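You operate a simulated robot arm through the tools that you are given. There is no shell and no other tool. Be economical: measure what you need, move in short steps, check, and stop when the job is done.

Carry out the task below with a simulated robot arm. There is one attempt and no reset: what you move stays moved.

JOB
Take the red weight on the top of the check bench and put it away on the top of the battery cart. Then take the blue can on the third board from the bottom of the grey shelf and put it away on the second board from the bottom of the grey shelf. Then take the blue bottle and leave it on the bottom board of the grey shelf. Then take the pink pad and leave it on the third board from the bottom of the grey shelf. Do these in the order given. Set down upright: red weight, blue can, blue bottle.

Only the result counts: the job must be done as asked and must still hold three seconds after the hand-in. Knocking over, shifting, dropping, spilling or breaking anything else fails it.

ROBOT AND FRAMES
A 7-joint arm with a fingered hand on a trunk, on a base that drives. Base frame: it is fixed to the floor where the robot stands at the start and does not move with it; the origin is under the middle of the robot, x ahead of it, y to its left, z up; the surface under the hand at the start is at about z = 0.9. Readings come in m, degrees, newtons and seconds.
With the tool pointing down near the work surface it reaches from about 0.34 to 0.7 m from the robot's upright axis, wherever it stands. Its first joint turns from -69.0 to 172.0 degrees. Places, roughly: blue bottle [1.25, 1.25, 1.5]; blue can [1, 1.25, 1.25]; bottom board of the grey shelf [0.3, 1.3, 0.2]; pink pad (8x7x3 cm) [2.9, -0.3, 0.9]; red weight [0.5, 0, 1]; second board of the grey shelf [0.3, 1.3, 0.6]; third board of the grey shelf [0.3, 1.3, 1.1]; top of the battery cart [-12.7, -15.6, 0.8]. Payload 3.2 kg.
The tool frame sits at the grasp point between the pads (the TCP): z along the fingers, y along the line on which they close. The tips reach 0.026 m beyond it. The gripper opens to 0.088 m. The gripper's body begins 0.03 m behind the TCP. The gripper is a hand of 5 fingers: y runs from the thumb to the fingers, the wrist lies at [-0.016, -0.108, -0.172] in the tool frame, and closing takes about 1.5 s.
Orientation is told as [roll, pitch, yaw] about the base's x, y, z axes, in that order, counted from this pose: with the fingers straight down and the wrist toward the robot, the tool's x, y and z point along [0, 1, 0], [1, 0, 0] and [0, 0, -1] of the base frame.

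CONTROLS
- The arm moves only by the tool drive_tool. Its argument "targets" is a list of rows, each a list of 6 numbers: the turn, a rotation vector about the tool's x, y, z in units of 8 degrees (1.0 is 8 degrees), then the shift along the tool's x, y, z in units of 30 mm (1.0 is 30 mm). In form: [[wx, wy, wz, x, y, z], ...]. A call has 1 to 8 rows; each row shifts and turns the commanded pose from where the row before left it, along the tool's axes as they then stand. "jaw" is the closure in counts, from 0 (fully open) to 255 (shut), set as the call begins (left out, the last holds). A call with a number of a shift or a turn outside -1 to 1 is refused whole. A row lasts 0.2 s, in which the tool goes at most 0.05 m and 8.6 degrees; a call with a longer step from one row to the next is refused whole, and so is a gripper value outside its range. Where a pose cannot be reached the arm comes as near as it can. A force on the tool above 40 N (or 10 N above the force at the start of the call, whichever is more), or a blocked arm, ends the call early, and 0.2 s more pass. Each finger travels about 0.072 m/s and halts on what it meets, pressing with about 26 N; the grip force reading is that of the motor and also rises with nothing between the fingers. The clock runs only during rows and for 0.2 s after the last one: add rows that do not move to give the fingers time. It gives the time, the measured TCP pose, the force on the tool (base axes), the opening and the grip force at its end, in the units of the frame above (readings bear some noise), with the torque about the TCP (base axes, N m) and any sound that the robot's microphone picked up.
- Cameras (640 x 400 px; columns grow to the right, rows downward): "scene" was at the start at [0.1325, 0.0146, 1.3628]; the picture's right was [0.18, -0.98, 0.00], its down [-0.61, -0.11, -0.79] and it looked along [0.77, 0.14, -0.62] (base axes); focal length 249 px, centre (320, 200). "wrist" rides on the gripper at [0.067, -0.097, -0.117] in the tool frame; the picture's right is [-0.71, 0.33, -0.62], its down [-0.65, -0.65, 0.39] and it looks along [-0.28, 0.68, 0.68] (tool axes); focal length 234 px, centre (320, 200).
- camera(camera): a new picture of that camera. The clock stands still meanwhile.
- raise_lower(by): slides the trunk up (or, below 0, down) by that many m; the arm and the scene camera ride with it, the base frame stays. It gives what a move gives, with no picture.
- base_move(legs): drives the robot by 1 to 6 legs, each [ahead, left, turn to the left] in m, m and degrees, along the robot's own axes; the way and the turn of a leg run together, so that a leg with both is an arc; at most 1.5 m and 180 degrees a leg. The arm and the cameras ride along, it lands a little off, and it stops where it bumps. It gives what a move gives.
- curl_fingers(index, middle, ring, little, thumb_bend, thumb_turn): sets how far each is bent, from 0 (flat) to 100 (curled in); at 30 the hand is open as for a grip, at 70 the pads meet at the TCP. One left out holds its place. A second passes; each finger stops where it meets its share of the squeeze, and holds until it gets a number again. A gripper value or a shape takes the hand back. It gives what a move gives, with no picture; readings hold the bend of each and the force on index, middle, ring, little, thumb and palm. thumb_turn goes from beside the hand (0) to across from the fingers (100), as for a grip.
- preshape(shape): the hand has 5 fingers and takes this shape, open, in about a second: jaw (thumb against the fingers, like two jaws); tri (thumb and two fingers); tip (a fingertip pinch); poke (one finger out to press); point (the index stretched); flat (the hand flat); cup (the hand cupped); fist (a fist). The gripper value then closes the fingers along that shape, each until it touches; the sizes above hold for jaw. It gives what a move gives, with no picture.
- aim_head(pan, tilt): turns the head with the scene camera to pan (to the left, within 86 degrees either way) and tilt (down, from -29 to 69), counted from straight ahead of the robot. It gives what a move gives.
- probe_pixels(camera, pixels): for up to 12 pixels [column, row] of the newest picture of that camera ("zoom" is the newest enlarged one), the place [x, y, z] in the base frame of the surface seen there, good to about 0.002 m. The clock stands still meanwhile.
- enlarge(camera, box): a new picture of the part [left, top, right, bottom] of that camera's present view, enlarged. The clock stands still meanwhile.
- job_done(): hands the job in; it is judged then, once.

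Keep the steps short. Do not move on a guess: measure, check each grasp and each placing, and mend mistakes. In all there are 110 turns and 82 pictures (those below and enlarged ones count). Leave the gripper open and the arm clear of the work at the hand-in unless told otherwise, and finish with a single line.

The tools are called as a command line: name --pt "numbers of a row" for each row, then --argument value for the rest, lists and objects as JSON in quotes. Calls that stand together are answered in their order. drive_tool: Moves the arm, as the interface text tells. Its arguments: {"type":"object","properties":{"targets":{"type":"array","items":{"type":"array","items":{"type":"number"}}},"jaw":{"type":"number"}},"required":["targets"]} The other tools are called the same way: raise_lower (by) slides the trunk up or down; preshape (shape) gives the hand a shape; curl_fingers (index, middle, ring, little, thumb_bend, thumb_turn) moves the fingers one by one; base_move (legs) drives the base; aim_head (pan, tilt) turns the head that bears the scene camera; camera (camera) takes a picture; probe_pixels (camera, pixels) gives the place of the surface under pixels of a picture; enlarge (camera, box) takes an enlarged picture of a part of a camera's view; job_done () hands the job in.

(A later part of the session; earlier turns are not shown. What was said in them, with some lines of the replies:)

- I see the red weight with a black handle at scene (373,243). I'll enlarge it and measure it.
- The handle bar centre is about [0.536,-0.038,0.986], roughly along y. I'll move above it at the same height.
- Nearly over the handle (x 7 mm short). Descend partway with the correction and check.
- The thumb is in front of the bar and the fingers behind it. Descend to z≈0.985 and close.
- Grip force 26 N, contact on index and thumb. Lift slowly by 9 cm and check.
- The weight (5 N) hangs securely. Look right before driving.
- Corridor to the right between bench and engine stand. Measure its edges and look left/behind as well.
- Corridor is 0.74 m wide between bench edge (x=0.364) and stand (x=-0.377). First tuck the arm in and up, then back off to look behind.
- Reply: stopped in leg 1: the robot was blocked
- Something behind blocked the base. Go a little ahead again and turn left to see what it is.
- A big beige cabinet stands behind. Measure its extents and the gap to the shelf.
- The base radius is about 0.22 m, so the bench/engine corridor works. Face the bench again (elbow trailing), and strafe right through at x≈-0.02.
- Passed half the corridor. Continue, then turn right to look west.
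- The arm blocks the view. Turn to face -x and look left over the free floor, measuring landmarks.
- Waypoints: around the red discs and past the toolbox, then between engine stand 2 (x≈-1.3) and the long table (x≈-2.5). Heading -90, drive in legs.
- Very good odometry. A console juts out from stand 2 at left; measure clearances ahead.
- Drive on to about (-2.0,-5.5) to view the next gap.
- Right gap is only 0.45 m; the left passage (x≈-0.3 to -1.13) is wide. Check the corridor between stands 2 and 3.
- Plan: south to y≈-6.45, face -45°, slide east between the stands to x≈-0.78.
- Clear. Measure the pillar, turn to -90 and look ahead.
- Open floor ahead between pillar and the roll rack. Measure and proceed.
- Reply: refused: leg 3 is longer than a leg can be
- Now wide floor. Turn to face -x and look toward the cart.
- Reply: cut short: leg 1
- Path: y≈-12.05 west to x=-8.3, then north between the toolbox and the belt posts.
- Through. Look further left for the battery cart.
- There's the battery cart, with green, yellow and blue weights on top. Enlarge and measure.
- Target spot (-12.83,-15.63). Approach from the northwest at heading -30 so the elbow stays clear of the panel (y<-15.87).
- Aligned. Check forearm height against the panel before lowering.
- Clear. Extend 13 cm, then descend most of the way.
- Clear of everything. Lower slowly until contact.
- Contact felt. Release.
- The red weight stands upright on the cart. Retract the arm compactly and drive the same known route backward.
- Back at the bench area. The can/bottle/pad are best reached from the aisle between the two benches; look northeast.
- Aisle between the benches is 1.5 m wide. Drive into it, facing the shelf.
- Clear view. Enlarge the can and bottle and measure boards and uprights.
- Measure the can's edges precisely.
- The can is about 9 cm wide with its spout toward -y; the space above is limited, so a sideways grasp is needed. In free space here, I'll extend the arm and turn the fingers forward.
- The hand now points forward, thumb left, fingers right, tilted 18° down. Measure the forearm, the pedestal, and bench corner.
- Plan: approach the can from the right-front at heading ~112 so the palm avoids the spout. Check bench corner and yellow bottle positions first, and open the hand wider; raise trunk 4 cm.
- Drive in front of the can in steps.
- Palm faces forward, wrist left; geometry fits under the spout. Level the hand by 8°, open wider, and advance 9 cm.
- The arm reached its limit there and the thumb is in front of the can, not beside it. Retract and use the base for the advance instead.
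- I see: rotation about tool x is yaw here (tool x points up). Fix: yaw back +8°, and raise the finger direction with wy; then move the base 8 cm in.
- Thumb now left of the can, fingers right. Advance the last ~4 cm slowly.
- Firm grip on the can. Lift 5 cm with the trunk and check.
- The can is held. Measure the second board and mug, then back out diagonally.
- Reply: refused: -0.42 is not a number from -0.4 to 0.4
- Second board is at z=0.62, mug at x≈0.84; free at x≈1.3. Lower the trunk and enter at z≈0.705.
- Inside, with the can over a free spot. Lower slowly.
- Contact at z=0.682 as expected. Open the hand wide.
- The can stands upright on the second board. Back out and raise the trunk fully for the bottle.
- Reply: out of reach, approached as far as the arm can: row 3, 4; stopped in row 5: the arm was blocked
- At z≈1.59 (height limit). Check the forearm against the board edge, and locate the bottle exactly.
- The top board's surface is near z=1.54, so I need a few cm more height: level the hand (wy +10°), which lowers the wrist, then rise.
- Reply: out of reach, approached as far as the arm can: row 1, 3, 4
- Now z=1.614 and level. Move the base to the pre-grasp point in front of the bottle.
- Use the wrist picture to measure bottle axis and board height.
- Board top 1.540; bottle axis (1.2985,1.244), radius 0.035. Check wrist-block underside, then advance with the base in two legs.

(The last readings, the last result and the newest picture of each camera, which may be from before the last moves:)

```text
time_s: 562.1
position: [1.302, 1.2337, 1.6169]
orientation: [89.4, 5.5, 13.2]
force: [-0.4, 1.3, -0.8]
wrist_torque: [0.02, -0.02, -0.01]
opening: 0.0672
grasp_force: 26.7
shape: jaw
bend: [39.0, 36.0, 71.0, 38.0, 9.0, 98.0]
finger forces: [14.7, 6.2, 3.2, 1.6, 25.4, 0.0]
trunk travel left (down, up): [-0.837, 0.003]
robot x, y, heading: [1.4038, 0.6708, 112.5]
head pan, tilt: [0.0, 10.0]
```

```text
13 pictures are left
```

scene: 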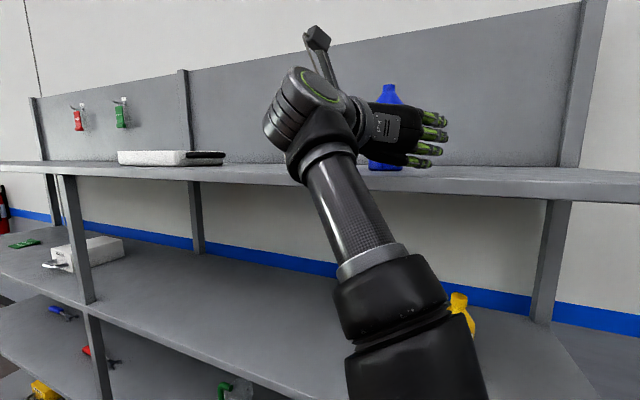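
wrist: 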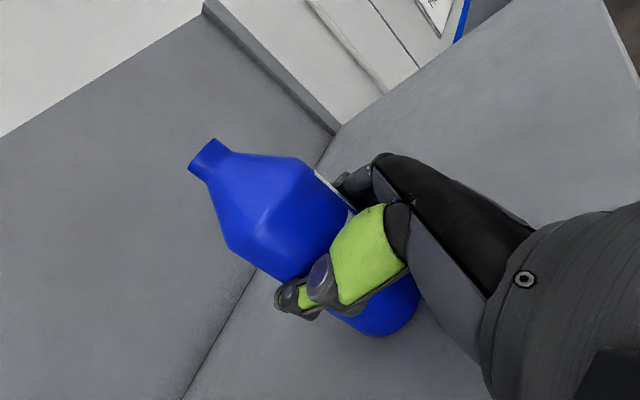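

Good grip on the bottle. The arm is at its height limit, so slide it straight out with the base, then view the bottom board.

base_move --legs '[[-0.15, 0, 0], [-0.2, 0, 0]]'

aim_head --pan 5 --tilt 45

camera --camera "scene"

```text
time_s: 564.7
position: [1.4351, 0.913, 1.6163]
orientation: [89.2, 5.4, 13.2]
force: [-0.6, 0.2, -1.2]
wrist_torque: [-0.03, -0.02, -0.02]
opening: 0.067
grasp_force: 26.2
shape: jaw
bend: [39.0, 37.0, 71.0, 40.0, 9.0, 96.0]
finger forces: [15.9, 6.4, 3.1, 2.0, 26.4, 0.0]
trunk travel left (down, up): [-0.837, 0.003]
robot x, y, heading: [1.5393, 0.3489, 112.5]
head pan, tilt: [0.0, 10.0]
```

```text
time_s: 565.7
position: [1.4359, 0.9122, 1.616]
orientation: [89.2, 5.5, 13.2]
force: [0.3, -0.9, -1.0]
wrist_torque: [0.0, -0.01, 0.01]
opening: 0.067
grasp_force: 25.8
shape: jaw
bend: [39.0, 37.0, 71.0, 40.0, 9.0, 96.0]
finger forces: [15.8, 6.4, 3.2, 2.0, 26.4, 0.0]
trunk travel left (down, up): [-0.837, 0.003]
robot x, y, heading: [1.5404, 0.3448, 112.7]
head pan, tilt: [5.0, 45.0]
```

```text
12 pictures are left
```

scene: 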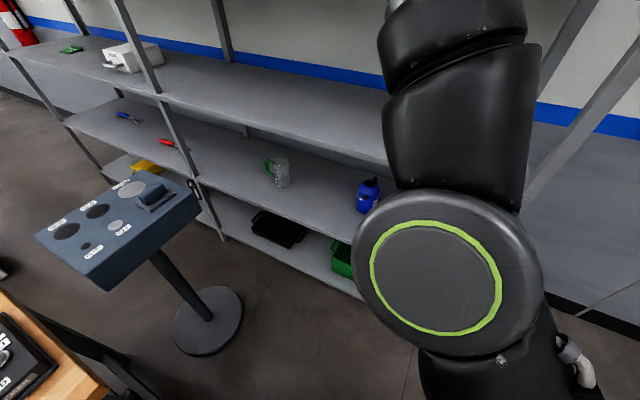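

probe_pixels --camera "scene" --pixels '[[303, 238], [290, 247], [252, 228], [265, 212], [332, 258], [334, 243], [350, 280], [318, 255], [240, 220], [225, 205], [305, 262], [330, 272]]'

```text
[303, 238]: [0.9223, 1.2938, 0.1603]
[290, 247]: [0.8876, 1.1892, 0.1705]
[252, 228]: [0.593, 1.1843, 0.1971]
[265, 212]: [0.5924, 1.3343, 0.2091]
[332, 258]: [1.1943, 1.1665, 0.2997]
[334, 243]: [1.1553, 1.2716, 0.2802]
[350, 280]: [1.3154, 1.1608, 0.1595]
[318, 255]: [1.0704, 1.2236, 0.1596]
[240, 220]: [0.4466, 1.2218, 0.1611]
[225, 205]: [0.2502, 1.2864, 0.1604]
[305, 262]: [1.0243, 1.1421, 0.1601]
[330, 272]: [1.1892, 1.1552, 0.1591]
```

Gap between tray (x≤0.92) and bin (x≥1.155) on the bottom board (z=0.160): place the bottle at x≈1.02. Lower trunk then arm.

raise_lower --by -0.4

raise_lower --by -0.4

drive_tool --pt "0 0 0 -1 0 0" --pt "0 0 0 -1 0 0" --pt "0 0 0 -1 0 0" --pt "0 0 0 -1 0 0" --pt "0 0 0 -1 0 0" --pt "0 0 0 -1 0 0" --pt "0 0 0 -1 0 0" --pt "0 0 0 -1 0 0"

drive_tool --pt "0 0 0 -1 0 0" --pt "0 0 0 -1 0 0" --pt "0 0 0 -1 0 0" --pt "0 0 0 -1 0 0" --pt "0 0 0 -1 0 0" --pt "0 0 0 -1 0 0" --pt "0 0 0 -1 0 0" --pt "0 0 0 0 0 0"

```text
time_s: 569.5
position: [1.4355, 0.9109, 1.2174]
orientation: [89.2, 5.6, 13.2]
force: [0.2, -0.5, -0.5]
wrist_torque: [0.0, -0.01, 0.01]
opening: 0.0669
grasp_force: 26.4
shape: jaw
bend: [39.0, 37.0, 71.0, 40.0, 9.0, 96.0]
finger forces: [15.8, 6.3, 3.2, 2.1, 26.4, 0.0]
trunk travel left (down, up): [-0.437, 0.403]
robot x, y, heading: [1.5403, 0.346, 112.5]
head pan, tilt: [5.0, 45.0]
```

```text
time_s: 573.4
position: [1.4349, 0.9103, 0.8156]
orientation: [89.2, 5.5, 13.2]
force: [-0.5, 0.5, 0.2]
wrist_torque: [-0.02, 0.02, 0.0]
opening: 0.0671
grasp_force: 26.0
shape: jaw
bend: [39.0, 37.0, 71.0, 40.0, 9.0, 97.0]
finger forces: [15.9, 6.4, 3.1, 1.9, 26.4, 0.0]
trunk travel left (down, up): [-0.037, 0.803]
robot x, y, heading: [1.5423, 0.3466, 112.9]
head pan, tilt: [5.0, 45.0]
```

```text
time_s: 575.2
position: [1.3579, 0.9772, 0.676]
orientation: [89.3, 6.5, 12.1]
force: [-0.1, -0.5, -1.7]
wrist_torque: [-0.03, -0.02, 0.01]
opening: 0.067
grasp_force: 25.6
shape: jaw
bend: [39.0, 37.0, 71.0, 40.0, 9.0, 97.0]
finger forces: [15.4, 6.5, 3.2, 1.8, 26.4, 0.0]
out of reach, approached as far as the arm can: row 1, 2, 3, 4, 5, 6, 7, 8
trunk travel left (down, up): [-0.037, 0.803]
robot x, y, heading: [1.5402, 0.3463, 112.4]
head pan, tilt: [5.0, 45.0]
```

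```text
time_s: 577.0
position: [1.3194, 1.0315, 0.4948]
orientation: [89.2, 5.5, 13.1]
force: [-0.4, -0.3, -1.5]
wrist_torque: [-0.01, -0.01, 0.02]
opening: 0.0667
grasp_force: 26.0
shape: jaw
bend: [39.0, 37.0, 71.0, 40.0, 9.0, 97.0]
finger forces: [15.4, 6.6, 3.1, 1.7, 26.1, 0.0]
out of reach, approached as far as the arm can: row 1, 2, 3, 4, 5, 6, 7
trunk travel left (down, up): [-0.037, 0.803]
robot x, y, heading: [1.5372, 0.3418, 112.4]
head pan, tilt: [5.0, 45.0]
```

The arm strayed outward; back the base off 15 cm for safety and let the arm settle.

base_move --legs '[[-0.15, 0, 0]]'

drive_tool --pt "0 0 0 0 0 0" --pt "0 0 0 0 0 0" --pt "0 0 0 0 0 0" --pt "0 0 0 0 0 0"

```text
time_s: 578.4
position: [1.3786, 0.8927, 0.4949]
orientation: [89.2, 5.5, 13.1]
force: [0.0, -0.6, -0.7]
wrist_torque: [-0.01, 0.02, 0.04]
opening: 0.0669
grasp_force: 25.5
shape: jaw
bend: [39.0, 37.0, 71.0, 40.0, 9.0, 97.0]
finger forces: [15.4, 6.4, 3.1, 1.6, 26.1, 0.0]
trunk travel left (down, up): [-0.037, 0.803]
robot x, y, heading: [1.5949, 0.2063, 112.5]
head pan, tilt: [5.0, 45.0]
```

```text
time_s: 579.4
position: [1.3795, 0.8913, 0.4951]
orientation: [89.1, 5.5, 13.1]
force: [0.2, 0.0, -1.2]
wrist_torque: [-0.02, -0.02, 0.0]
opening: 0.0671
grasp_force: 26.0
shape: jaw
bend: [39.0, 37.0, 71.0, 40.0, 9.0, 97.0]
finger forces: [15.4, 6.5, 3.1, 1.6, 26.1, 0.0]
trunk travel left (down, up): [-0.037, 0.803]
robot x, y, heading: [1.5968, 0.2076, 112.6]
head pan, tilt: [5.0, 45.0]
```

drive_tool --pt "0 0 0 0 0 -0.8" --pt "0 0 0 0 0 -0.8" --pt "0 0 0 -0.6 0 -0.8" --pt "0 0 0 -0.8 0 -0.5" --pt "0 0 0 -0.8 0 0" --pt "0 0 0 -0.8 0 0" --pt "0 0 0 -0.8 0 0" --pt "0 0 0 0 0 0"

```text
time_s: 581.2
position: [1.3715, 0.8934, 0.4008]
orientation: [89.2, 5.5, 13.1]
force: [0.2, 0.0, -0.4]
wrist_torque: [0.0, -0.02, 0.01]
opening: 0.067
grasp_force: 26.0
shape: jaw
bend: [39.0, 37.0, 71.0, 40.0, 9.0, 97.0]
finger forces: [15.2, 6.6, 3.1, 1.5, 26.0, 0.0]
out of reach, approached as far as the arm can: row 1, 2, 3, 4
trunk travel left (down, up): [-0.037, 0.803]
robot x, y, heading: [1.5957, 0.2061, 112.8]
head pan, tilt: [5.0, 45.0]
```

Lowering now works without deviation. Continue to z≈0.265.

drive_tool --pt "0 0 0 -0.9 0 0" --pt "0 0 0 -0.9 0 0" --pt "0 0 0 -0.9 0 0" --pt "0 0 0 -0.9 0 0" --pt "0 0 0 -0.9 0 0" --pt "0 0 0 0 0 0"

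aim_head --pan 5 --tilt 35

camera --camera "scene"

```text
time_s: 582.6
position: [1.3753, 0.8762, 0.2897]
orientation: [89.2, 5.5, 13.1]
force: [-0.1, 0.0, -0.2]
wrist_torque: [-0.01, 0.03, -0.02]
opening: 0.067
grasp_force: 26.0
shape: jaw
bend: [39.0, 37.0, 71.0, 40.0, 9.0, 97.0]
finger forces: [15.0, 6.5, 3.1, 1.6, 25.6, 0.0]
out of reach, approached as far as the arm can: row 2, 3, 4, 5
trunk travel left (down, up): [-0.037, 0.803]
robot x, y, heading: [1.598, 0.2049, 112.6]
head pan, tilt: [5.0, 45.0]
```

```text
time_s: 583.3
position: [1.375, 0.876, 0.2898]
orientation: [89.2, 5.5, 13.2]
force: [0.0, -0.2, -0.5]
wrist_torque: [-0.02, -0.01, -0.01]
opening: 0.067
grasp_force: 25.8
shape: jaw
bend: [39.0, 37.0, 71.0, 40.0, 9.0, 97.0]
finger forces: [15.0, 6.5, 3.2, 1.6, 25.5, 0.0]
trunk travel left (down, up): [-0.037, 0.803]
robot x, y, heading: [1.5979, 0.2024, 112.8]
head pan, tilt: [5.0, 35.0]
```

```text
11 pictures are left
```

scene: 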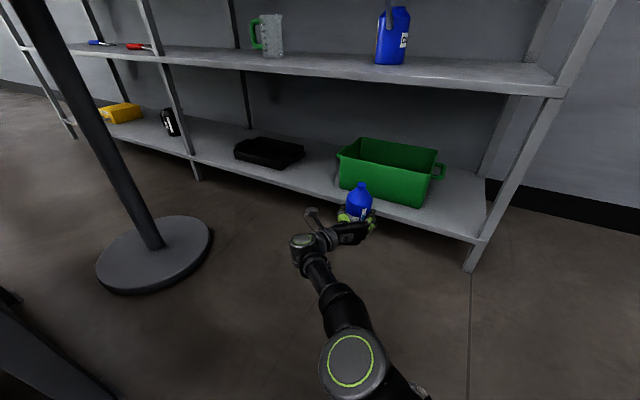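

Good view: bottle upright. Turn 12° left, line up with the gap at x≈1.02 in front of the shelf.

base_move --legs '[[0, 0, 12.2], [0.237, 0.1, 0]]'

```text
time_s: 585.9
position: [1.0217, 0.9527, 0.2888]
orientation: [89.2, 5.5, 25.3]
force: [0.1, 0.6, -0.5]
wrist_torque: [0.04, 0.01, 0.02]
opening: 0.0667
grasp_force: 25.8
shape: jaw
bend: [39.0, 37.0, 71.0, 40.0, 9.0, 97.0]
finger forces: [14.9, 6.6, 3.1, 1.6, 25.4, 0.0]
trunk travel left (down, up): [-0.037, 0.803]
robot x, y, heading: [1.3803, 0.3412, 124.8]
head pan, tilt: [5.0, 35.0]
```

base_move --legs '[[0.1025, -0.0715, 0], [0.1025, -0.0715, 0]]'

camera --camera "scene"

```text
time_s: 588.0
position: [1.0224, 1.2016, 0.2894]
orientation: [89.2, 5.6, 25.3]
force: [0.8, 1.3, -0.5]
wrist_torque: [0.01, 0.03, 0.0]
opening: 0.0667
grasp_force: 26.2
shape: jaw
bend: [39.0, 37.0, 71.0, 40.0, 9.0, 97.0]
finger forces: [14.9, 6.5, 3.0, 1.6, 25.6, 0.0]
trunk travel left (down, up): [-0.037, 0.803]
robot x, y, heading: [1.3857, 0.5917, 124.8]
head pan, tilt: [5.0, 35.0]
```

```text
10 pictures are left
```

scene: 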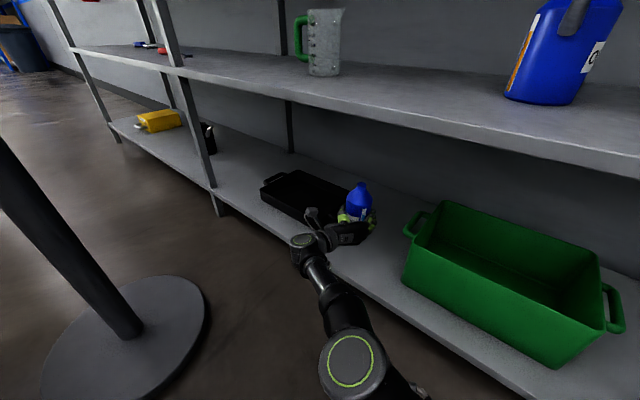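

Positioned in the gap. Lower with the trunk 3.5 cm, then the arm until contact.

raise_lower --by -0.035

drive_tool --pt "0 0 0 -0.15 0 0" --pt "0 0 0 -0.15 0 0" --pt "0 0 0 -0.12 0 0" --pt "0 0 0 0 0 0"

```text
time_s: 588.8
position: [1.0218, 1.2004, 0.254]
orientation: [89.3, 5.5, 25.3]
force: [0.1, 0.2, -1.3]
wrist_torque: [-0.04, -0.02, 0.0]
opening: 0.0667
grasp_force: 26.3
shape: jaw
bend: [39.0, 37.0, 71.0, 40.0, 9.0, 97.0]
finger forces: [14.9, 6.5, 3.1, 1.6, 25.5, 0.0]
trunk travel left (down, up): [-0.002, 0.838]
robot x, y, heading: [1.3821, 0.5954, 124.7]
head pan, tilt: [5.0, 35.0]
```

```text
time_s: 589.8
position: [1.0229, 1.1998, 0.2423]
orientation: [89.2, 5.5, 25.3]
force: [0.6, -1.4, 0.0]
wrist_torque: [0.0, 0.03, 0.02]
opening: 0.0667
grasp_force: 25.7
shape: jaw
bend: [39.0, 37.0, 71.0, 40.0, 9.0, 97.0]
finger forces: [14.8, 6.5, 3.0, 1.6, 25.4, 0.0]
trunk travel left (down, up): [-0.002, 0.838]
robot x, y, heading: [1.379, 0.5919, 124.7]
head pan, tilt: [5.0, 35.0]
```

drive_tool --pt "0 0 0 -0.08 0 0" --pt "0 0 0 -0.08 0 0" --pt "0 0 0 -0.06 0 0" --pt "0 0 0 0 0 0"

enlarge --camera "scene" --box '[270, 160, 430, 280]'

```text
time_s: 590.8
position: [1.0245, 1.1979, 0.2363]
orientation: [89.2, 5.4, 25.4]
force: [0.8, -0.6, 1.4]
wrist_torque: [0.0, -0.05, 0.02]
opening: 0.0668
grasp_force: 25.9
shape: jaw
bend: [39.0, 37.0, 71.0, 40.0, 9.0, 97.0]
finger forces: [14.7, 6.6, 3.1, 1.7, 25.2, 0.1]
out of reach, approached as far as the arm can: row 1
trunk travel left (down, up): [-0.002, 0.838]
robot x, y, heading: [1.3828, 0.5953, 124.5]
head pan, tilt: [5.0, 35.0]
```

```text
3.33 times, centred on (350, 220) of scene
```

zoom: 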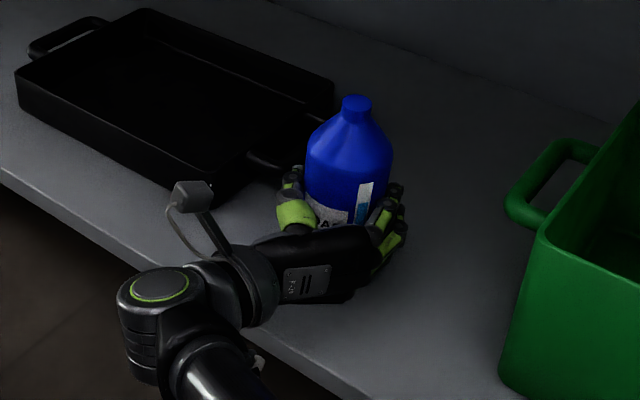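

Contact reached (z=0.236). A tray handle is close to the thumb, so open only the fingers, thumb barely.

curl_fingers --index 18 --middle 18 --ring 18 --little 18 --thumb_bend 7

enlarge --camera "scene" --box '[270, 160, 430, 280]'

```text
time_s: 591.8
position: [1.0232, 1.1967, 0.2372]
orientation: [89.2, 5.4, 25.3]
force: [-0.2, -0.2, 0.0]
wrist_torque: [0.01, -0.01, -0.02]
opening: 0.1078
grasp_force: 0.1
shape: fingers
bend: [18.0, 18.0, 18.0, 18.0, 7.0, 100.0]
finger forces: [0.1, 0.0, 0.2, 0.0, 0.2, 0.0]
trunk travel left (down, up): [-0.002, 0.838]
robot x, y, heading: [1.3814, 0.5927, 124.7]
head pan, tilt: [5.0, 35.0]
```

```text
3.33 times, centred on (350, 220) of scene
```

zoom: 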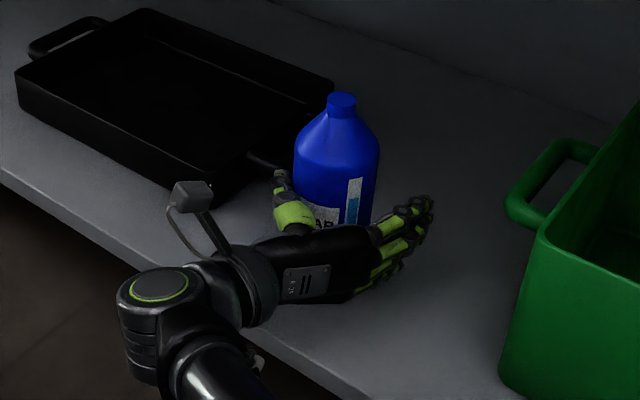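

The bottle stands upright. Withdraw straight back along the fingers.

base_move --legs '[[-0.059, 0.0098, 0], [-0.12, 0.02, 0]]'

camera --camera "scene"

```text
time_s: 593.6
position: [1.1039, 1.0327, 0.2357]
orientation: [89.1, 5.5, 25.3]
force: [-0.8, 0.6, 1.3]
wrist_torque: [0.0, -0.01, -0.04]
opening: 0.1079
grasp_force: 0.1
shape: fingers
bend: [18.0, 18.0, 18.0, 18.0, 7.0, 100.0]
finger forces: [0.0, 0.0, 0.0, 0.1, 0.1, 0.1]
trunk travel left (down, up): [-0.002, 0.838]
robot x, y, heading: [1.4576, 0.425, 124.8]
head pan, tilt: [5.0, 35.0]
```

```text
7 pictures are left
```

scene: 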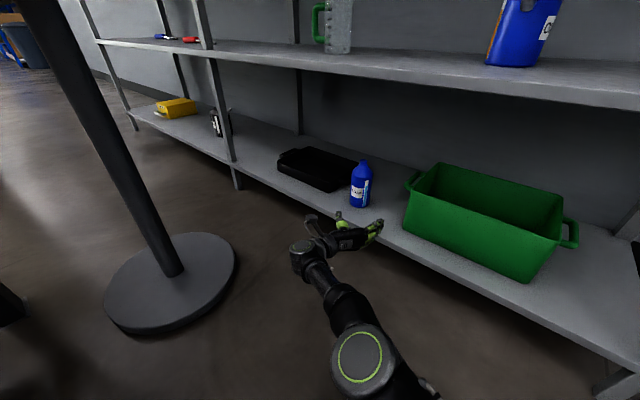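

The bottle stands on the bottom board. Now back off into the free aisle, raise the trunk, lift the arm, and return the hand to the downward pose.

base_move --legs '[[-0.679, 0.119, 0]]'

raise_lower --by 0.4

raise_lower --by 0.273

drive_tool --pt "0 0 0 1 0 0" --pt "0 0 0 1 0 0" --pt "0 0 0 1 0 -0.3" --pt "0 0 0 1 0 -0.5" --pt "0 0 0 1 0 -0.5" --pt "0 0 0 1 0 -0.5" --pt "0 0 0 1 0 -0.5" --pt "0 0 0 0.5 0 -0.5" --jaw 0

drive_tool --pt "0 0 -1 0 0 0" --pt "0 0 -1 0 0 0" --pt "0 0 -1 0 0 0" --pt "0 0 -1 0 0 0" --pt "0 0 -1 0 0 0" --pt "0 0 -1 0 0 0" --pt "0 0 -1 0 0 0" --pt "0 0 -1 0 0 0"

drive_tool --pt "0 0 -1 0 0 0" --pt "0 0 -1 0 0 0" --pt "0 0 -0.5 0 0 0" --pt "1 0 0 0 0 0" --pt "1 0 0 0 0 0" --pt "1 0 0 0 0 0" --pt "1 0 0 0 0 0" --pt "1 0 0 0 0 0"

drive_tool --pt "1 0 0 0 0 0" --pt "1 0 0 0 0 0" --pt "1 0 0 0 0 0" --pt "1 0 0 0 0 0" --pt "1 0 0 0 0 0" --pt "1 0 0 0 0 0" --pt "0 0 0 0 0 0"

```text
time_s: 597.4
position: [1.395, 0.407, 0.2363]
orientation: [89.2, 5.5, 25.1]
force: [-0.4, 0.3, 0.6]
wrist_torque: [0.02, -0.02, -0.01]
opening: 0.1079
grasp_force: 0.0
shape: fingers
bend: [18.0, 18.0, 18.0, 18.0, 7.0, 100.0]
finger forces: [0.0, 0.1, 0.0, 0.1, 0.0, 0.0]
trunk travel left (down, up): [-0.002, 0.838]
robot x, y, heading: [1.7464, -0.1973, 124.5]
head pan, tilt: [5.0, 35.0]
```

```text
time_s: 601.3
position: [1.3944, 0.4072, 0.6359]
orientation: [89.2, 5.5, 25.1]
force: [0.5, 0.3, -0.6]
wrist_torque: [0.0, -0.01, -0.01]
opening: 0.108
grasp_force: 0.1
shape: fingers
bend: [18.0, 18.0, 18.0, 18.0, 7.0, 100.0]
finger forces: [0.0, 0.0, 0.0, 0.1, 0.1, 0.1]
trunk travel left (down, up): [-0.402, 0.438]
robot x, y, heading: [1.7466, -0.1995, 124.4]
head pan, tilt: [5.0, 35.0]
```

```text
time_s: 604.0
position: [1.3948, 0.4079, 0.9094]
orientation: [89.2, 5.4, 25.1]
force: [-0.2, 0.1, 0.6]
wrist_torque: [0.0, 0.01, -0.02]
opening: 0.1078
grasp_force: 0.1
shape: fingers
bend: [18.0, 18.0, 18.0, 18.0, 7.0, 100.0]
finger forces: [0.1, 0.1, 0.0, 0.1, 0.0, 0.0]
trunk travel left (down, up): [-0.675, 0.165]
robot x, y, heading: [1.7484, -0.1976, 124.6]
head pan, tilt: [5.0, 35.0]
```

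```text
time_s: 605.9
position: [1.4472, 0.3431, 1.1342]
orientation: [89.2, 5.5, 25.2]
force: [-0.6, -0.6, -0.6]
wrist_torque: [0.01, 0.0, -0.01]
opening: 0.0878
grasp_force: 0.0
shape: jaw
bend: [30.0, 30.0, 30.0, 30.0, 30.0, 97.0]
finger forces: [0.0, 0.0, 0.0, 0.0, 0.0, 0.0]
trunk travel left (down, up): [-0.675, 0.165]
robot x, y, heading: [1.7477, -0.1945, 124.6]
head pan, tilt: [5.0, 35.0]
```

```text
time_s: 607.6
position: [1.4483, 0.344, 1.1329]
orientation: [88.5, -58.6, 26.5]
force: [0.3, 0.3, 0.5]
wrist_torque: [-0.03, 0.0, 0.01]
opening: 0.0878
grasp_force: 0.2
shape: jaw
bend: [30.0, 30.0, 30.0, 30.0, 30.0, 97.0]
finger forces: [0.0, 0.0, 0.1, 0.1, 0.0, 0.0]
trunk travel left (down, up): [-0.675, 0.165]
robot x, y, heading: [1.7504, -0.1991, 124.6]
head pan, tilt: [5.0, 35.0]
```

```text
time_s: 609.5
position: [1.4476, 0.3435, 1.1342]
orientation: [17.3, -47.8, 102.2]
force: [0.3, 0.2, 0.1]
wrist_torque: [-0.02, -0.03, 0.01]
opening: 0.088
grasp_force: 0.1
shape: jaw
bend: [30.0, 30.0, 30.0, 30.0, 30.0, 97.0]
finger forces: [0.0, 0.0, 0.0, 0.1, 0.0, 0.0]
trunk travel left (down, up): [-0.675, 0.165]
robot x, y, heading: [1.7484, -0.1978, 124.3]
head pan, tilt: [5.0, 35.0]
```

```text
time_s: 611.0
position: [1.4484, 0.3427, 1.1343]
orientation: [11.5, -1.2, 114.8]
force: [0.2, 0.0, 0.4]
wrist_torque: [0.03, 0.03, 0.01]
opening: 0.0879
grasp_force: 0.0
shape: jaw
bend: [30.0, 30.0, 30.0, 30.0, 30.0, 97.0]
finger forces: [0.0, 0.0, 0.0, 0.0, 0.2, 0.1]
trunk travel left (down, up): [-0.675, 0.165]
robot x, y, heading: [1.7503, -0.1989, 124.6]
head pan, tilt: [5.0, 35.0]
```

Correct the remaining 11.5° roll, turn to face bench 2, and look at the pad.

drive_tool --pt "0.15 -0.72 0 0 0 0" --pt "0 -0.72 0 0 0 0" --pt "0 0 0 0 0 0"

base_move --legs '[[0, 0, -124.6]]'

aim_head --pan 0 --tilt 25

camera --camera "scene"

```text
time_s: 611.9
position: [1.4491, 0.3445, 1.1335]
orientation: [0.0, -0.1, 115.0]
force: [0.2, 0.5, 0.2]
wrist_torque: [0.01, -0.01, 0.0]
opening: 0.088
grasp_force: 0.2
shape: jaw
bend: [30.0, 30.0, 30.0, 30.0, 30.0, 97.0]
finger forces: [0.0, 0.2, 0.1, 0.1, 0.0, 0.0]
trunk travel left (down, up): [-0.675, 0.165]
robot x, y, heading: [1.7456, -0.1993, 124.5]
head pan, tilt: [5.0, 35.0]
```

```text
time_s: 617.4
position: [2.3632, -0.2635, 1.1339]
orientation: [0.1, 0.0, -10.1]
force: [0.7, 0.0, 1.5]
wrist_torque: [0.02, -0.03, -0.01]
opening: 0.088
grasp_force: 0.0
shape: jaw
bend: [30.0, 30.0, 30.0, 30.0, 30.0, 97.0]
finger forces: [0.1, 0.1, 0.0, 0.0, 0.1, 0.0]
trunk travel left (down, up): [-0.675, 0.165]
robot x, y, heading: [1.7479, -0.1976, -0.7]
head pan, tilt: [5.0, 35.0]
```

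```text
time_s: 618.2
position: [2.3647, -0.2642, 1.1343]
orientation: [0.1, -0.1, -10.0]
force: [0.4, 0.0, 0.7]
wrist_torque: [0.02, -0.03, 0.01]
opening: 0.0881
grasp_force: 0.0
shape: jaw
bend: [30.0, 30.0, 30.0, 30.0, 30.0, 97.0]
finger forces: [0.1, 0.0, 0.0, 0.0, 0.0, 0.0]
trunk travel left (down, up): [-0.675, 0.165]
robot x, y, heading: [1.7494, -0.2005, -0.1]
head pan, tilt: [0.0, 25.0]
```

```text
6 pictures are left
```

scene: 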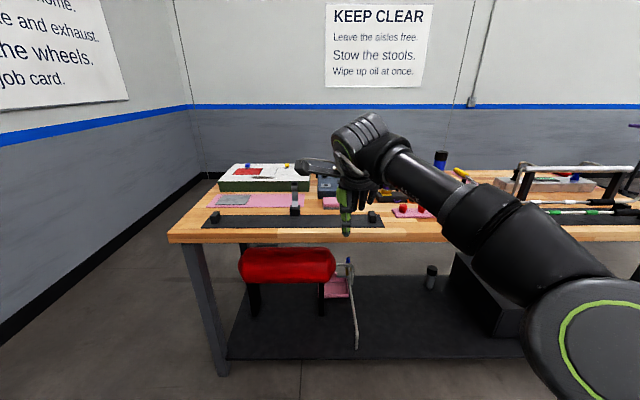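

enlarge --camera "scene" --box '[270, 165, 450, 250]'

probe_pixels --camera "scene" --pixels '[[325, 199], [336, 199], [330, 206], [325, 207], [338, 207], [400, 210], [412, 207], [405, 217], [340, 236], [330, 195], [365, 205], [300, 205]]'

```text
3.56 times, centred on (360, 208) of scene
```

zoom: 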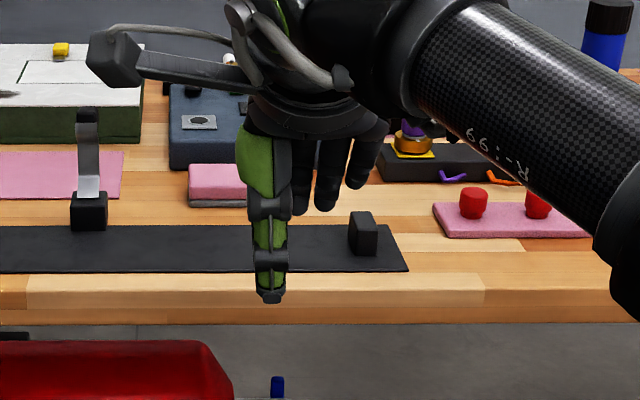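

```text
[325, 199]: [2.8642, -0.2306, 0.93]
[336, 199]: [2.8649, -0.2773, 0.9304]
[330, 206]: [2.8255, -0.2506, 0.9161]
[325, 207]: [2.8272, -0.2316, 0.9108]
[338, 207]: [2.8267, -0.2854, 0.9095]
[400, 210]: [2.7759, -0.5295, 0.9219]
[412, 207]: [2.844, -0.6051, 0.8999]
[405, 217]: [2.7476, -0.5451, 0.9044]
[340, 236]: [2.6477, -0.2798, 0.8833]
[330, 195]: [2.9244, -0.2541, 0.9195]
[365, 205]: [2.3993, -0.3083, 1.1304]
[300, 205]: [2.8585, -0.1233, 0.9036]
```

The pad's front face is x=2.825, left edge y≈-0.222, top 0.930, with a blue device right behind, so grip it along y: rotate the hand by 100° first.

drive_tool --pt "0 0 -1 0 -0.3 0" --pt "0 0 -1 0 -0.3 0" --pt "0 0 -1 0 0 0" --pt "0 0 -1 0 0 0" --pt "0 0 -1 0 0 0" --pt "0 0 -1 0 0 0" --pt "0 0 -1 0 0 0" --pt "0 0 -1 0 0 0"

drive_tool --pt "0 0 -1 0 0 0" --pt "0 0 -1 0 0 0" --pt "0 0 -1 0 0 0" --pt "0 0 -1 0 0 0" --pt "0 0 -0.5 0 0 0" --pt "0 0 0 0 0 0"

curl_fingers --index 18 --middle 18 --ring 18 --little 18 --thumb_bend 18

enlarge --camera "scene" --box '[230, 140, 450, 260]'

```text
time_s: 620.0
position: [2.3132, -0.2609, 1.1177]
orientation: [-0.6, 0.1, 29.5]
force: [-1.4, -0.3, 0.4]
wrist_torque: [0.02, -0.05, -0.04]
opening: 0.088
grasp_force: 0.0
shape: jaw
bend: [30.0, 30.0, 30.0, 30.0, 30.0, 97.0]
finger forces: [0.0, 0.0, 0.0, 0.0, 0.0, 0.1]
out of reach, approached as far as the arm can: row 5, 6, 7, 8
trunk travel left (down, up): [-0.675, 0.165]
robot x, y, heading: [1.7483, -0.1979, -0.6]
head pan, tilt: [0.0, 25.0]
```

```text
time_s: 621.4
position: [2.2522, -0.2478, 1.1287]
orientation: [-0.3, 1.0, 40.6]
force: [-0.3, -0.3, 0.1]
wrist_torque: [-0.02, 0.0, -0.03]
opening: 0.0881
grasp_force: 0.1
shape: jaw
bend: [30.0, 30.0, 30.0, 30.0, 30.0, 97.0]
finger forces: [0.1, 0.0, 0.0, 0.1, 0.1, 0.0]
out of reach, approached as far as the arm can: row 1, 2, 3, 4, 5
trunk travel left (down, up): [-0.675, 0.165]
robot x, y, heading: [1.7447, -0.202, -0.2]
head pan, tilt: [0.0, 25.0]
```

```text
time_s: 622.4
position: [2.2528, -0.2478, 1.1287]
orientation: [-0.3, 1.0, 40.7]
force: [0.4, 0.6, -0.1]
wrist_torque: [0.0, 0.04, -0.01]
opening: 0.1082
grasp_force: 0.1
shape: fingers
bend: [18.0, 18.0, 18.0, 18.0, 19.0, 97.0]
finger forces: [0.0, 0.0, 0.1, 0.0, 0.0, 0.0]
trunk travel left (down, up): [-0.675, 0.165]
robot x, y, heading: [1.7506, -0.1993, -0.3]
head pan, tilt: [0.0, 25.0]
```

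```text
2.91 times, centred on (340, 200) of scene
```

zoom: 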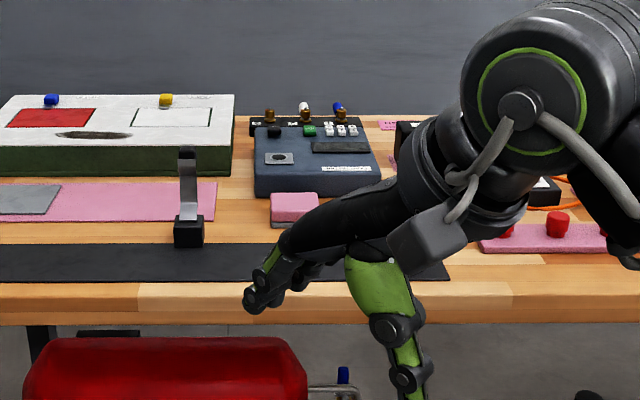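

Rotation stops at +40° this way; the pad is 7 cm wide in y. Rotate the other way to yaw -90 (thumb left, as in the can pose).

drive_tool --pt "0 0 1 0 0 0" --pt "0 0 1 0 0 0" --pt "0 0 1 0 0 0" --pt "0 0 1 0 0 0" --pt "0 0 1 0 0 0" --pt "0 0 1 0 0 0" --pt "0 0 1 0 0 0" --pt "0 0 1 0 0 0" --jaw 0

drive_tool --pt "0 0 1 0 0 0" --pt "0 0 1 0 0 0" --pt "0 0 1 0 0 0" --pt "0 0 1 0 0 0" --pt "0 0 1 0 0 0" --pt "0 0 1 0 0 0" --pt "0 0 1 0 0 0" --pt "0 0 1 0 0 0"

```text
time_s: 624.2
position: [2.2521, -0.247, 1.1284]
orientation: [-1.0, 0.0, -23.5]
force: [-0.7, 0.7, 0.8]
wrist_torque: [0.02, 0.0, 0.01]
opening: 0.0876
grasp_force: 0.0
shape: jaw
bend: [30.0, 30.0, 30.0, 30.0, 30.0, 97.0]
finger forces: [0.0, 0.0, 0.0, 0.0, 0.0, 0.0]
trunk travel left (down, up): [-0.675, 0.165]
robot x, y, heading: [1.7539, -0.1979, -0.6]
head pan, tilt: [0.0, 25.0]
```

```text
time_s: 626.0
position: [2.2522, -0.2462, 1.1291]
orientation: [-0.5, -0.8, -87.4]
force: [-1.3, 0.2, -1.1]
wrist_torque: [0.0, -0.02, 0.01]
opening: 0.0879
grasp_force: 0.1
shape: jaw
bend: [30.0, 30.0, 30.0, 30.0, 30.0, 97.0]
finger forces: [0.0, 0.1, 0.0, 0.0, 0.0, 0.0]
trunk travel left (down, up): [-0.675, 0.165]
robot x, y, heading: [1.7508, -0.1986, -0.5]
head pan, tilt: [0.0, 25.0]
```

Reached yaw -87 with fingers down. Drive to the bench above the pad and check with the wrist camera.

base_move --legs '[[0.585, -0.006, 0.5]]'

drive_tool --pt "0 0 0 0 0 0.8" --pt "0 0 0 0 0 1" --pt "0 0 0 0 0 1" --pt "0 0 0 0 0 0.7" --pt "0 0 0 0 0 0"

camera --camera "wrist"

```text
time_s: 629.3
position: [2.84, -0.2526, 1.129]
orientation: [-0.6, -0.9, -87.0]
force: [-0.2, -0.1, 0.2]
wrist_torque: [-0.02, 0.03, -0.01]
opening: 0.088
grasp_force: 0.1
shape: jaw
bend: [30.0, 30.0, 30.0, 30.0, 30.0, 97.0]
finger forces: [0.0, 0.0, 0.1, 0.1, 0.1, 0.0]
trunk travel left (down, up): [-0.675, 0.165]
robot x, y, heading: [2.3406, -0.2071, -0.2]
head pan, tilt: [0.0, 25.0]
```

```text
time_s: 630.5
position: [2.8394, -0.253, 1.0235]
orientation: [-0.5, -0.9, -87.0]
force: [0.0, 0.1, 0.5]
wrist_torque: [-0.01, -0.03, -0.01]
opening: 0.0879
grasp_force: 0.0
shape: jaw
bend: [30.0, 30.0, 30.0, 30.0, 30.0, 97.0]
finger forces: [0.0, 0.0, 0.0, 0.1, 0.1, 0.1]
trunk travel left (down, up): [-0.675, 0.165]
robot x, y, heading: [2.3361, -0.2131, 0.2]
head pan, tilt: [0.0, 25.0]
```

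```text
3 pictures are left
```

wrist: 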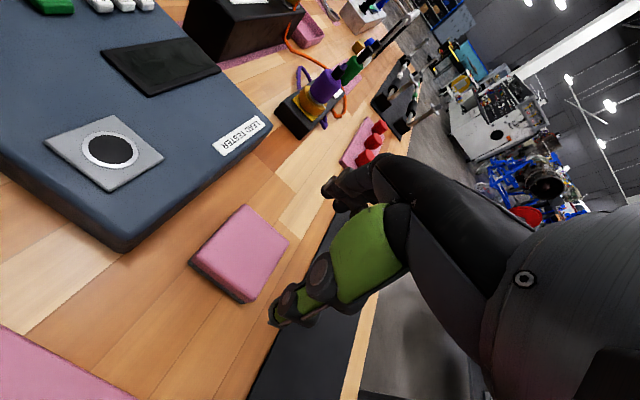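

probe_pixels --camera "wrist" --pixels '[[245, 207], [194, 260], [246, 296], [285, 241], [240, 252], [240, 302], [200, 225], [130, 245], [215, 235]]'

```text
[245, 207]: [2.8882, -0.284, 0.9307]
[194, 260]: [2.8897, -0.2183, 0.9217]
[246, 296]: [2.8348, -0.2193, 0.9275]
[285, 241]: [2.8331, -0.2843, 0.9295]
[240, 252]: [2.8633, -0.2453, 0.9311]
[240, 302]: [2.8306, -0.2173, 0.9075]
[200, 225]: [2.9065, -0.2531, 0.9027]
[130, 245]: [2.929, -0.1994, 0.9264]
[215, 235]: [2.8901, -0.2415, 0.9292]
```

Pad centre (2.861,-0.2525), aligned in y. Widen slightly, shift 2 cm forward, descend, close.

curl_fingers --index 25 --middle 25 --ring 25 --little 25 --thumb_bend 25

drive_tool --pt "0 0 0 0.36 0 0.3" --pt "0 0 0 0.36 0 0.5" --pt "0 0 0 0 0 0.8" --pt "0 0 0 0 0 0.7" --pt "0 0 0 0 0 0.5" --pt "0 0 0 0 0 0.3" --pt "0 0 0 0 0 0"

drive_tool --pt "0 0 0 0 0 0" --pt "0 0 0 0 0 0" --pt "0 0 0 0 0 0" --pt "0 0 0 0 0 0" --pt "0 0 0 0 0 0" --pt "0 0 0 0 0 0" --pt "0 0 0 0 0 0" --pt "0 0 0 0 0 0" --jaw 255

drive_tool --pt "0 0 0 0 0 -0.3" --pt "0 0 0 0 0 -0.5" --pt "0 0 0 0 0 -0.8" --pt "0 0 0 0 0 -1" --pt "0 0 0 0 0 -1" --pt "0 0 0 0 0 -1" --pt "0 0 0 0 0 -1" --pt "0 0 0 0 0 0"

```text
time_s: 631.5
position: [2.8383, -0.2529, 1.0231]
orientation: [-0.6, -0.8, -87.0]
force: [-0.4, -0.1, 0.1]
wrist_torque: [-0.01, 0.02, -0.02]
opening: 0.097
grasp_force: 0.0
shape: fingers
bend: [25.0, 25.0, 25.0, 25.0, 25.0, 97.0]
finger forces: [0.1, 0.1, 0.0, 0.1, 0.0, 0.0]
trunk travel left (down, up): [-0.675, 0.165]
robot x, y, heading: [2.3384, -0.2071, -0.0]
head pan, tilt: [0.0, 25.0]
```

```text
time_s: 633.1
position: [2.8602, -0.2535, 0.9301]
orientation: [-0.6, -0.8, -87.0]
force: [0.3, 0.2, -0.8]
wrist_torque: [-0.01, -0.02, 0.04]
opening: 0.0975
grasp_force: 0.1
shape: fingers
bend: [25.0, 25.0, 25.0, 25.0, 25.0, 97.0]
finger forces: [0.1, 0.1, 0.0, 0.1, 0.0, 0.1]
trunk travel left (down, up): [-0.675, 0.165]
robot x, y, heading: [2.3337, -0.208, -0.3]
head pan, tilt: [0.0, 25.0]
```

```text
time_s: 634.9
position: [2.8607, -0.2543, 0.9315]
orientation: [-0.6, -1.0, -87.1]
force: [0.3, -0.3, 0.7]
wrist_torque: [0.08, -0.05, 0.04]
opening: 0.0701
grasp_force: 26.2
shape: jaw
bend: [33.0, 34.0, 27.0, 40.0, 8.0, 98.0]
finger forces: [14.3, 6.9, 3.2, 0.1, 23.8, 0.0]
trunk travel left (down, up): [-0.675, 0.165]
robot x, y, heading: [2.3369, -0.2096, -0.3]
head pan, tilt: [0.0, 25.0]
```

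```text
time_s: 636.7
position: [2.862, -0.2521, 1.0981]
orientation: [-0.6, -0.8, -87.0]
force: [0.0, -0.2, 0.1]
wrist_torque: [-0.02, 0.01, 0.0]
opening: 0.0699
grasp_force: 25.9
shape: jaw
bend: [33.0, 34.0, 27.0, 40.0, 8.0, 98.0]
finger forces: [14.0, 6.9, 3.3, 0.0, 23.9, 0.0]
trunk travel left (down, up): [-0.675, 0.165]
robot x, y, heading: [2.3378, -0.207, 0.2]
head pan, tilt: [0.0, 25.0]
```

Pad is held (7 cm opening). Raise, back off, turn to the shelf and move to the free part of the third board at x≈1.2.

raise_lower --by 0.08

base_move --legs '[[-0.59, 0, 0], [0, 0, 90], [0.657, 0.3, 0]]'

aim_head --pan 0 --tilt 25

camera --camera "scene"

```text
time_s: 637.9
position: [2.8613, -0.2513, 1.178]
orientation: [-0.6, -0.9, -87.1]
force: [0.6, 0.0, -0.3]
wrist_torque: [0.03, -0.01, 0.03]
opening: 0.07
grasp_force: 25.8
shape: jaw
bend: [33.0, 34.0, 27.0, 40.0, 8.0, 98.0]
finger forces: [13.9, 6.8, 3.4, 0.0, 23.8, 0.0]
trunk travel left (down, up): [-0.755, 0.085]
robot x, y, heading: [2.3342, -0.2086, -0.2]
head pan, tilt: [0.0, 25.0]
```

```text
time_s: 648.6
position: [1.4648, 0.9733, 1.1793]
orientation: [-0.6, -0.9, 4.3]
force: [1.4, 0.2, -1.2]
wrist_torque: [0.0, 0.03, 0.04]
opening: 0.0702
grasp_force: 25.9
shape: jaw
bend: [33.0, 34.0, 27.0, 40.0, 8.0, 98.0]
finger forces: [13.9, 6.8, 3.3, 0.0, 23.7, 0.1]
trunk travel left (down, up): [-0.755, 0.085]
robot x, y, heading: [1.4302, 0.4464, 91.3]
head pan, tilt: [0.0, 25.0]
```

```text
time_s: 649.2
position: [1.4637, 0.9734, 1.1794]
orientation: [-0.6, -0.8, 4.2]
force: [-0.3, -0.9, -1.0]
wrist_torque: [0.0, -0.04, -0.01]
opening: 0.0702
grasp_force: 26.4
shape: jaw
bend: [33.0, 34.0, 27.0, 40.0, 8.0, 98.0]
finger forces: [14.0, 6.8, 3.3, 0.1, 23.8, 0.0]
trunk travel left (down, up): [-0.755, 0.085]
robot x, y, heading: [1.4327, 0.4473, 91.4]
head pan, tilt: [0.0, 25.0]
```

```text
2 pictures are left
```

scene: 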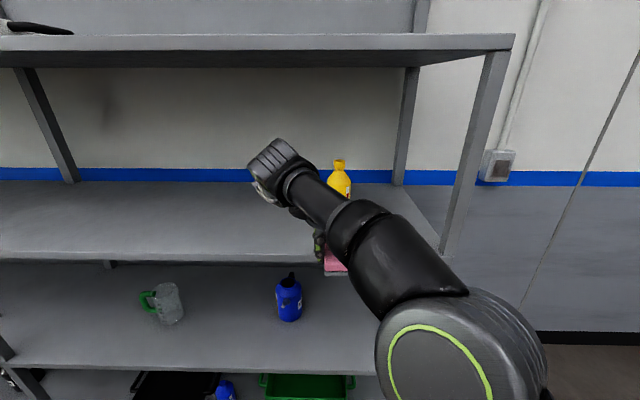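

probe_pixels --camera "scene" --pixels '[[275, 148], [265, 185], [330, 195], [390, 240], [335, 265], [334, 272], [430, 290], [180, 225]]'

base_move --legs '[[0.112, 0.2, -1.3], [0.112, 0.089, 0]]'

```text
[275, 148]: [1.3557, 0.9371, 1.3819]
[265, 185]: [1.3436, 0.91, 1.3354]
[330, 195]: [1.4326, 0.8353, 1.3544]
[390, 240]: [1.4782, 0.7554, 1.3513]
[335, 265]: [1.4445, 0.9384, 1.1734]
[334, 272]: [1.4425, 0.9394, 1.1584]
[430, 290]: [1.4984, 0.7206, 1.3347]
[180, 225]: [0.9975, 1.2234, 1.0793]
```

```text
time_s: 651.9
position: [1.1865, 1.1943, 1.1793]
orientation: [-0.6, -0.8, 3.0]
force: [0.1, 0.2, 0.2]
wrist_torque: [0.0, 0.0, 0.04]
opening: 0.0701
grasp_force: 26.0
shape: jaw
bend: [33.0, 34.0, 27.0, 40.0, 8.0, 98.0]
finger forces: [14.0, 6.9, 3.4, 0.1, 23.9, 0.0]
trunk travel left (down, up): [-0.755, 0.085]
robot x, y, heading: [1.1368, 0.6674, 90.2]
head pan, tilt: [0.0, 25.0]
```

Over the third board (z=1.079). Descend to contact near z=1.111.

drive_tool --pt "0 0 0 0 0 0.6" --pt "0 0 0 0 0 0.7" --pt "0 0 0 0 0 0.5" --pt "0 0 0 0 0 0.25" --pt "0 0 0 0 0 0.12" --pt "0 0 0 0 0 0"

drive_tool --pt "0 0 0 0 0 0.05" --pt "0 0 0 0 0 0.05" --pt "0 0 0 0 0 0"

```text
time_s: 653.3
position: [1.1876, 1.193, 1.113]
orientation: [-0.6, -0.9, 3.0]
force: [-0.3, -0.4, -1.1]
wrist_torque: [0.01, -0.03, -0.05]
opening: 0.0698
grasp_force: 26.0
shape: jaw
bend: [33.0, 34.0, 27.0, 40.0, 8.0, 98.0]
finger forces: [14.0, 6.8, 3.2, 0.1, 23.8, 0.0]
trunk travel left (down, up): [-0.755, 0.085]
robot x, y, heading: [1.143, 0.6717, 90.0]
head pan, tilt: [0.0, 25.0]
```

```text
time_s: 654.1
position: [1.1872, 1.1936, 1.1109]
orientation: [-0.4, -0.9, 3.0]
force: [-0.6, 1.0, 1.4]
wrist_torque: [0.06, 0.07, -0.01]
opening: 0.0701
grasp_force: 25.6
shape: jaw
bend: [33.0, 34.0, 27.0, 40.0, 8.0, 98.0]
finger forces: [14.5, 6.8, 3.3, 0.1, 24.1, 0.1]
trunk travel left (down, up): [-0.755, 0.085]
robot x, y, heading: [1.1427, 0.6692, 89.8]
head pan, tilt: [0.0, 25.0]
5 turns are left
```

Light contact. Release, lift, back out, and take a check picture.

curl_fingers --index 20 --middle 20 --ring 15 --little 20 --thumb_bend 4

drive_tool --pt "0 0 0 0 0 -0.3" --pt "0 0 0 0 0 -0.5" --pt "0 0 0 0 0 -0.7" --pt "0 0 0 0 0 -0.8" --pt "0 0 0 0 0 -0.5" --pt "0 0 0 0 0 0"

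base_move --legs '[[-0.16, -0.155, 0], [-0.2, -0.2, 0]]'

aim_head --pan 20 --tilt 25

camera --camera "scene"

```text
time_s: 655.1
position: [1.1875, 1.1943, 1.1113]
orientation: [-0.5, -1.0, 2.9]
force: [-0.1, 0.6, 1.1]
wrist_torque: [0.01, 0.0, -0.01]
opening: 0.1047
grasp_force: 0.0
shape: fingers
bend: [20.0, 20.0, 15.0, 20.0, 4.0, 100.0]
finger forces: [0.1, 0.0, 0.1, 0.1, 0.0, 0.0]
trunk travel left (down, up): [-0.755, 0.085]
robot x, y, heading: [1.1388, 0.6685, 90.1]
head pan, tilt: [0.0, 25.0]
```

```text
time_s: 656.5
position: [1.1863, 1.1933, 1.1946]
orientation: [-0.4, -0.9, 3.1]
force: [-0.5, 0.1, 1.3]
wrist_torque: [0.04, 0.01, 0.02]
opening: 0.1049
grasp_force: 0.0
shape: fingers
bend: [20.0, 20.0, 15.0, 20.0, 4.0, 100.0]
finger forces: [0.0, 0.0, 0.1, 0.1, 0.0, 0.0]
trunk travel left (down, up): [-0.755, 0.085]
robot x, y, heading: [1.1413, 0.6708, 89.9]
head pan, tilt: [0.0, 25.0]
```

```text
time_s: 659.8
position: [1.5419, 0.8343, 1.1937]
orientation: [-0.5, -0.9, 3.4]
force: [-0.1, -0.1, -0.6]
wrist_torque: [0.03, 0.01, 0.02]
opening: 0.1048
grasp_force: 0.0
shape: fingers
bend: [20.0, 20.0, 15.0, 20.0, 4.0, 100.0]
finger forces: [0.0, 0.0, 0.0, 0.0, 0.1, 0.0]
trunk travel left (down, up): [-0.755, 0.085]
robot x, y, heading: [1.5014, 0.3117, 90.2]
head pan, tilt: [0.0, 25.0]
```

```text
time_s: 660.6
position: [1.5425, 0.834, 1.1944]
orientation: [-0.5, -0.9, 3.4]
force: [-0.2, 0.2, -0.8]
wrist_torque: [-0.01, -0.02, -0.03]
opening: 0.1045
grasp_force: 0.1
shape: fingers
bend: [20.0, 20.0, 15.0, 20.0, 4.0, 100.0]
finger forces: [0.1, 0.0, 0.1, 0.0, 0.0, 0.0]
trunk travel left (down, up): [-0.755, 0.085]
robot x, y, heading: [1.4972, 0.3076, 90.2]
head pan, tilt: [20.0, 25.0]
```

```text
1 pictures are left
4 turns are left
```

scene: 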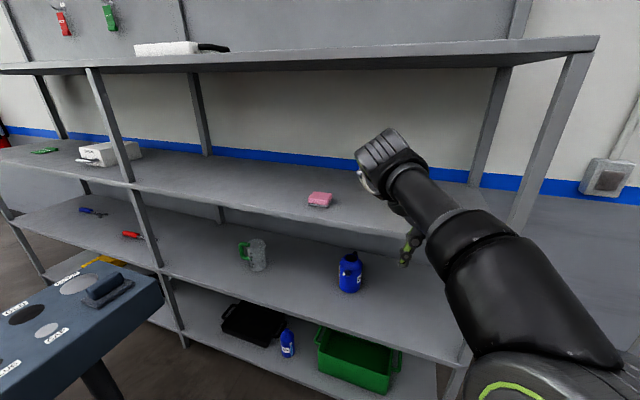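

The picture shows the pad flat on the third board, the can upright on the second, and the bottle upright on the bottom. I open the gripper fully and hand in.

drive_tool --pt "0 0 0 0 0 0" --pt "0 0 0 0 0 0" --pt "0 0 0 0 0 0" --jaw 0

job_done

```text
time_s: 661.4
position: [1.5412, 0.8344, 1.1952]
orientation: [-0.5, -0.9, 3.4]
force: [0.6, 0.7, -0.4]
wrist_torque: [0.01, 0.02, 0.01]
opening: 0.0881
grasp_force: 0.0
shape: jaw
bend: [30.0, 30.0, 30.0, 30.0, 30.0, 97.0]
finger forces: [0.0, 0.1, 0.1, 0.1, 0.0, 0.0]
trunk travel left (down, up): [-0.755, 0.085]
robot x, y, heading: [1.4969, 0.3109, 90.1]
head pan, tilt: [20.0, 25.0]
```

```text
The job is handed in.
```

The job is handed in: the red weight stands on the battery cart, the blue can on the shelf's second board, the blue bottle on its bottom board, and the pink pad lies on its third board; the base once bumped the beige cabinet behind the start position, and I saw no sign that it moved.
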